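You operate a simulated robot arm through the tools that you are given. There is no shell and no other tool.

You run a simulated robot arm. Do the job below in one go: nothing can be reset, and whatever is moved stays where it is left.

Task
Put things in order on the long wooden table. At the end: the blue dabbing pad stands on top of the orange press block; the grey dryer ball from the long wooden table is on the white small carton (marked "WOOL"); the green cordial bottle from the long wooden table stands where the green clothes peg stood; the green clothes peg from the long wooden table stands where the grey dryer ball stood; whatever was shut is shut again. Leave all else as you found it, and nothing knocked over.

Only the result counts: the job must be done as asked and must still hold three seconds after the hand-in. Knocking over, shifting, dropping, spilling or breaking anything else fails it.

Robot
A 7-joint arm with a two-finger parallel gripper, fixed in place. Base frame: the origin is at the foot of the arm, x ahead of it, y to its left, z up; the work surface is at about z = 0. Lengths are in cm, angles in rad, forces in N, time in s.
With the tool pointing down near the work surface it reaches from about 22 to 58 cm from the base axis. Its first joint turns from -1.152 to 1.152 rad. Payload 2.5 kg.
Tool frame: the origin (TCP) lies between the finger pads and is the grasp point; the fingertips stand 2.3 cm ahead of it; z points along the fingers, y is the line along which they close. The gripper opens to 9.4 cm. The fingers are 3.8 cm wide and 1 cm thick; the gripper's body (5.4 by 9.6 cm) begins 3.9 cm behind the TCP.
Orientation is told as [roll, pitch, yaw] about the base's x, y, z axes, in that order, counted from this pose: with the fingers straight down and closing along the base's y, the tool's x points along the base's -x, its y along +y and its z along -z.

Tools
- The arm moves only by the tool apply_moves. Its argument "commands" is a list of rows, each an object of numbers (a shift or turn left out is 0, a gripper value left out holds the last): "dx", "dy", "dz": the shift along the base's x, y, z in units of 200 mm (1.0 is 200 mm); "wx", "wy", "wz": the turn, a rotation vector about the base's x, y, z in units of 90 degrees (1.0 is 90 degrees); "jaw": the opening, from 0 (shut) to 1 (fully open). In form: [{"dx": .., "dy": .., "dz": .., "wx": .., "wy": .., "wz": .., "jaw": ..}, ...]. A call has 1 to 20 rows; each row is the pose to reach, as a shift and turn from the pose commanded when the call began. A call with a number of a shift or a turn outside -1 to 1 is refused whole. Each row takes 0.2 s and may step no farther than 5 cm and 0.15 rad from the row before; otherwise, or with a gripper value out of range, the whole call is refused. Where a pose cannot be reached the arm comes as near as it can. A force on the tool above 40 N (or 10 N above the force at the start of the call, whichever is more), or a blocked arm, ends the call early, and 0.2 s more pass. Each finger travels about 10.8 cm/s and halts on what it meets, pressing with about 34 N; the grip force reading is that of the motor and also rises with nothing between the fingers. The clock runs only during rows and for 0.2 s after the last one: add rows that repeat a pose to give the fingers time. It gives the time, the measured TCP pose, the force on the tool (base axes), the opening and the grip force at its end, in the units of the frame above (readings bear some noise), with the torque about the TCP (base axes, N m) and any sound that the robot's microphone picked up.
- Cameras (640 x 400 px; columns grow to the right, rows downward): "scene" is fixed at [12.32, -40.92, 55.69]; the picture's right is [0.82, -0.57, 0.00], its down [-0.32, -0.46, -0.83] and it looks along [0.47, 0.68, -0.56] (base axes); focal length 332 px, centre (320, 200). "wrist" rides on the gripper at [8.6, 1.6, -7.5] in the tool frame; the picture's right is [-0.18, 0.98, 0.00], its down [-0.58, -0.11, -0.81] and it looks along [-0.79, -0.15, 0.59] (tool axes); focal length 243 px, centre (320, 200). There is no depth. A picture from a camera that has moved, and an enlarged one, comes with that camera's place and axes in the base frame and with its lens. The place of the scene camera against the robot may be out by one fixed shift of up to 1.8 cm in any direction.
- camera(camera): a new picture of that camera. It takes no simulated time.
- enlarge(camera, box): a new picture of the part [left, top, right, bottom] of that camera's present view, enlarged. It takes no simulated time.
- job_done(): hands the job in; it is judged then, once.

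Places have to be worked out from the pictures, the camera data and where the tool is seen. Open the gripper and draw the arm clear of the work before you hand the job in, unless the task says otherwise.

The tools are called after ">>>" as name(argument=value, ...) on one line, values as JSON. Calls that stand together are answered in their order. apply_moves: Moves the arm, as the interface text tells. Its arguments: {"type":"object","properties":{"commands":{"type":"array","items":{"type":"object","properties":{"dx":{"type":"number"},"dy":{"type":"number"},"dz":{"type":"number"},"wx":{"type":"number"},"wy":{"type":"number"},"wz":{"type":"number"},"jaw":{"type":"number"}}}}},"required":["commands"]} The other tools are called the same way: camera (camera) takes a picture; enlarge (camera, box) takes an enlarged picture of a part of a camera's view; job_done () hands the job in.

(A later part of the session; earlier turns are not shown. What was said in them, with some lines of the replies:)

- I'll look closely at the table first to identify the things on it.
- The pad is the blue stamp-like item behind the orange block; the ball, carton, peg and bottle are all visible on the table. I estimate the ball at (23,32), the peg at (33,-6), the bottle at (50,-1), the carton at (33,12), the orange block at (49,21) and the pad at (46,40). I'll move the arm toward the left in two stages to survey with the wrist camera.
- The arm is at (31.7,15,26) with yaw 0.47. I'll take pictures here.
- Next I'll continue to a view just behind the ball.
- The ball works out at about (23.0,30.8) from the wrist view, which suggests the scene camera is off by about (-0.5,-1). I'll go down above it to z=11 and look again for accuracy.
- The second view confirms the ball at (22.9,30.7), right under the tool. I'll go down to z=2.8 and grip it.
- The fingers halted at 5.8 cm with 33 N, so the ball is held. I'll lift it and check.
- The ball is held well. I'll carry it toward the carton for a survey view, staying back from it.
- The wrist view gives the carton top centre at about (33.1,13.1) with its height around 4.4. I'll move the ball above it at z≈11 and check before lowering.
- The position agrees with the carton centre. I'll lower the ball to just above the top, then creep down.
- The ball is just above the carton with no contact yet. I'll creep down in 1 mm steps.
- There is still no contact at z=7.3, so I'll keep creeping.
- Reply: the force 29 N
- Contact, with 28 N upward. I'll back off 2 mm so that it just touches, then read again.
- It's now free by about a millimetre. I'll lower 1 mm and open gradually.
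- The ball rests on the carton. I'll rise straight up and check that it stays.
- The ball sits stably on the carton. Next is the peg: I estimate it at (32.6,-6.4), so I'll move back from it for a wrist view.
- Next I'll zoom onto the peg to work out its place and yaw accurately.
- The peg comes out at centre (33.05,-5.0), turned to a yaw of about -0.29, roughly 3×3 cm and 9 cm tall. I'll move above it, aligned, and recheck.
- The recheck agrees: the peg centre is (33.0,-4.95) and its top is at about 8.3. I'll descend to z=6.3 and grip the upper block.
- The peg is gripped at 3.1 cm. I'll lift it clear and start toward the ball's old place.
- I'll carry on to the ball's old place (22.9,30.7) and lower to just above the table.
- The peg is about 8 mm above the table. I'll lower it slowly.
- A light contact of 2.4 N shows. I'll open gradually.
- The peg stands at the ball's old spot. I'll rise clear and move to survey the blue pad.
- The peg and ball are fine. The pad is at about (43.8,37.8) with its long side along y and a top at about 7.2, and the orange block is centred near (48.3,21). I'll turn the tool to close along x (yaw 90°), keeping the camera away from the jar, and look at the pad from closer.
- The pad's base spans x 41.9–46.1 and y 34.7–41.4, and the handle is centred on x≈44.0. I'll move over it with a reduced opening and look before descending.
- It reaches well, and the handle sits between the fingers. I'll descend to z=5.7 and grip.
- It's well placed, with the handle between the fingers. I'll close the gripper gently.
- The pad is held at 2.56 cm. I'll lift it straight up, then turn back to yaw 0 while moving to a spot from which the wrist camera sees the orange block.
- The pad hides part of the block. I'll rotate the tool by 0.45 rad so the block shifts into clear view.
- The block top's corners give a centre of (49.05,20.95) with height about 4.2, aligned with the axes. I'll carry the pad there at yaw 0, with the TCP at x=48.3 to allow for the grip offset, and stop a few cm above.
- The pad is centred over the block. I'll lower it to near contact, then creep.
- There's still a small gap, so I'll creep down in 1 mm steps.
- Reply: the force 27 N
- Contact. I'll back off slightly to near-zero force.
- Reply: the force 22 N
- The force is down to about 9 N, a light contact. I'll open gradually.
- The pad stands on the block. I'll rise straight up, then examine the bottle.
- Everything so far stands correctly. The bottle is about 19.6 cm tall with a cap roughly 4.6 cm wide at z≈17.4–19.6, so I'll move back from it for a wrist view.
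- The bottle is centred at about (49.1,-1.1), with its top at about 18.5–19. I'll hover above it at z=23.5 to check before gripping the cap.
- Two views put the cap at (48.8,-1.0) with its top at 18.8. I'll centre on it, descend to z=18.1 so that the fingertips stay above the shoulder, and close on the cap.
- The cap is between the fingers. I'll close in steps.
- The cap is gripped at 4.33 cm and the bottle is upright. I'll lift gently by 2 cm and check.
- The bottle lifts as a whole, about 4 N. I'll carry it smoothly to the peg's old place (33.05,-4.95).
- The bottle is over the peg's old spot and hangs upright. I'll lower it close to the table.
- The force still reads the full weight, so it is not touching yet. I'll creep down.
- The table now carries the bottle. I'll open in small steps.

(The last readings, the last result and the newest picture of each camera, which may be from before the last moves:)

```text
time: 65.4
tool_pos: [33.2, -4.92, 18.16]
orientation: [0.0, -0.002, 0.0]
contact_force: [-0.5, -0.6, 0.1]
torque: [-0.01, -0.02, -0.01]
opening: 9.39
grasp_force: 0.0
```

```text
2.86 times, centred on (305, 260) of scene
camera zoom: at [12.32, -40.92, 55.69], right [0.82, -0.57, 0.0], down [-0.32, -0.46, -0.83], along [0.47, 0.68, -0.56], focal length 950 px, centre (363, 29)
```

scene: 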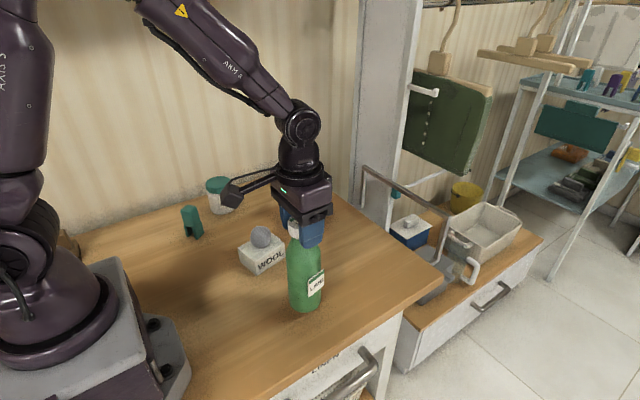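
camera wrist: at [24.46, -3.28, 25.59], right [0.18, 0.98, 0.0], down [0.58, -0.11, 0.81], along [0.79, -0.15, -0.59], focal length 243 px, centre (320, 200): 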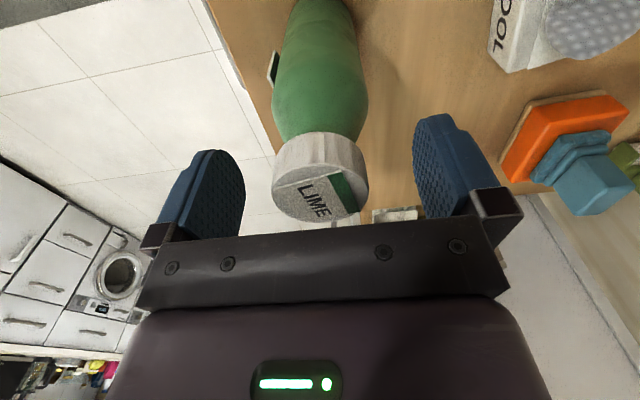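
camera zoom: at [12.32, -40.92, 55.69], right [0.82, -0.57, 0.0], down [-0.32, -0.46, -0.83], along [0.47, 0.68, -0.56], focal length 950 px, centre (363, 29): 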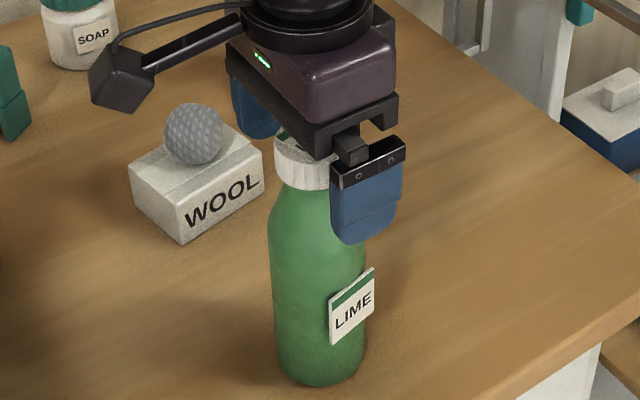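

The bottle stands upright and is released. I'll rise straight up, then draw the arm off to clear space.

>>> apply_moves(commands=[{"dz": 0.05}, {"dz": 0.15}, {"dz": 0.3}, {"dz": 0.45}, {"dz": 0.55}, {"dx": 0.15, "dy": 0.1, "dz": 0.55}, {"dx": 0.3, "dy": 0.2, "dz": 0.55}, {"dx": 0.45, "dy": 0.3, "dz": 0.55}, {"dx": 0.45, "dy": 0.3, "dz": 0.55}])

>>> camera(camera="scene")

>>> enlarge(camera="scene", box=[170, 150, 350, 330])

>>> camera(camera="wrist")

```text
time: 67.4
tool_pos: [42.09, 1.2, 29.16]
orientation: [0.0, 0.001, 0.001]
contact_force: [-0.1, 0.4, 0.7]
torque: [-0.01, -0.03, 0.01]
opening: 9.4
grasp_force: 0.0
```

```text
taken
```

scene: 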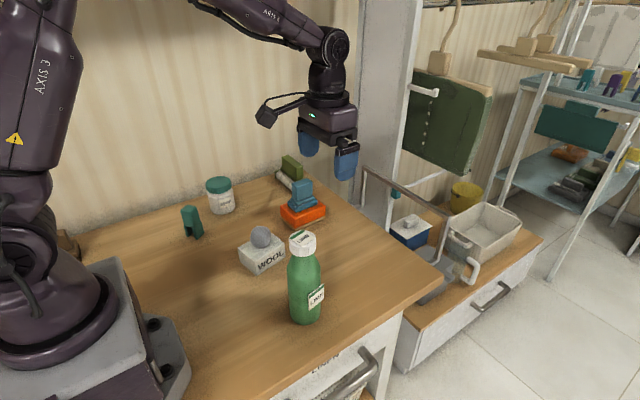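

```text
2.22 times, centred on (260, 240) of scene
camera zoom: at [12.32, -40.92, 55.69], right [0.82, -0.57, 0.0], down [-0.32, -0.46, -0.83], along [0.47, 0.68, -0.56], focal length 739 px, centre (453, 111)
```

zoom: 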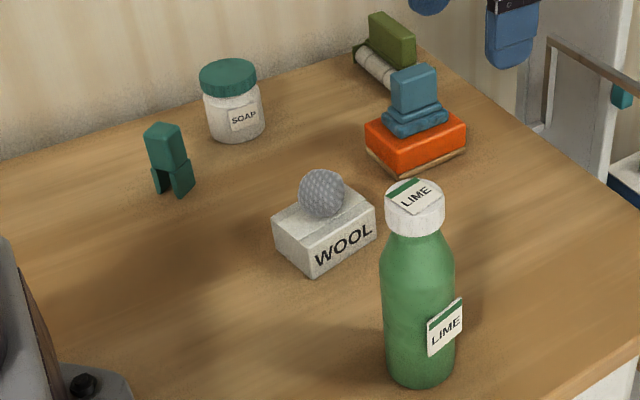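

```text
taken
camera wrist: at [33.49, 2.76, 36.56], right [0.18, 0.98, 0.0], down [0.58, -0.11, 0.81], along [0.79, -0.15, -0.59], focal length 243 px, centre (320, 200)
```

wrist: 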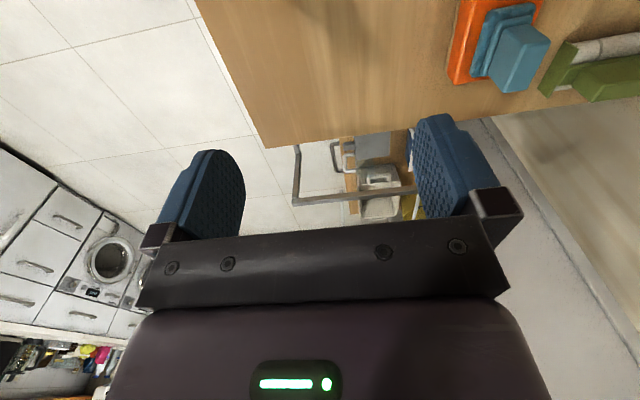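

All four moves check out: the pad is on the orange block, the ball is on the WOOL carton, the bottle is on the peg's old spot and the peg is on the ball's old spot. Nothing else has moved and the arm is clear with the gripper open, so I'm handing in.

>>> job_done()

```text
The job is handed in.
```

I finished the job and handed it in. The last pictures show everything upright and where you asked:

- **Blue dabbing pad:** it stands on top of the orange press block. I turned it a quarter turn so its long side lies along the block's.
- **Grey dryer ball:** it rests on the white "WOOL" carton.
- **Green cordial bottle:** it stands where the clothes peg stood. I lifted it by its cap, which stayed on.
- **Green clothes peg:** it stands where the dryer ball stood.

I opened nothing, so there was nothing to shut again. In the last pictures, nothing else looks moved. The arm is clear of the table with the gripper open.
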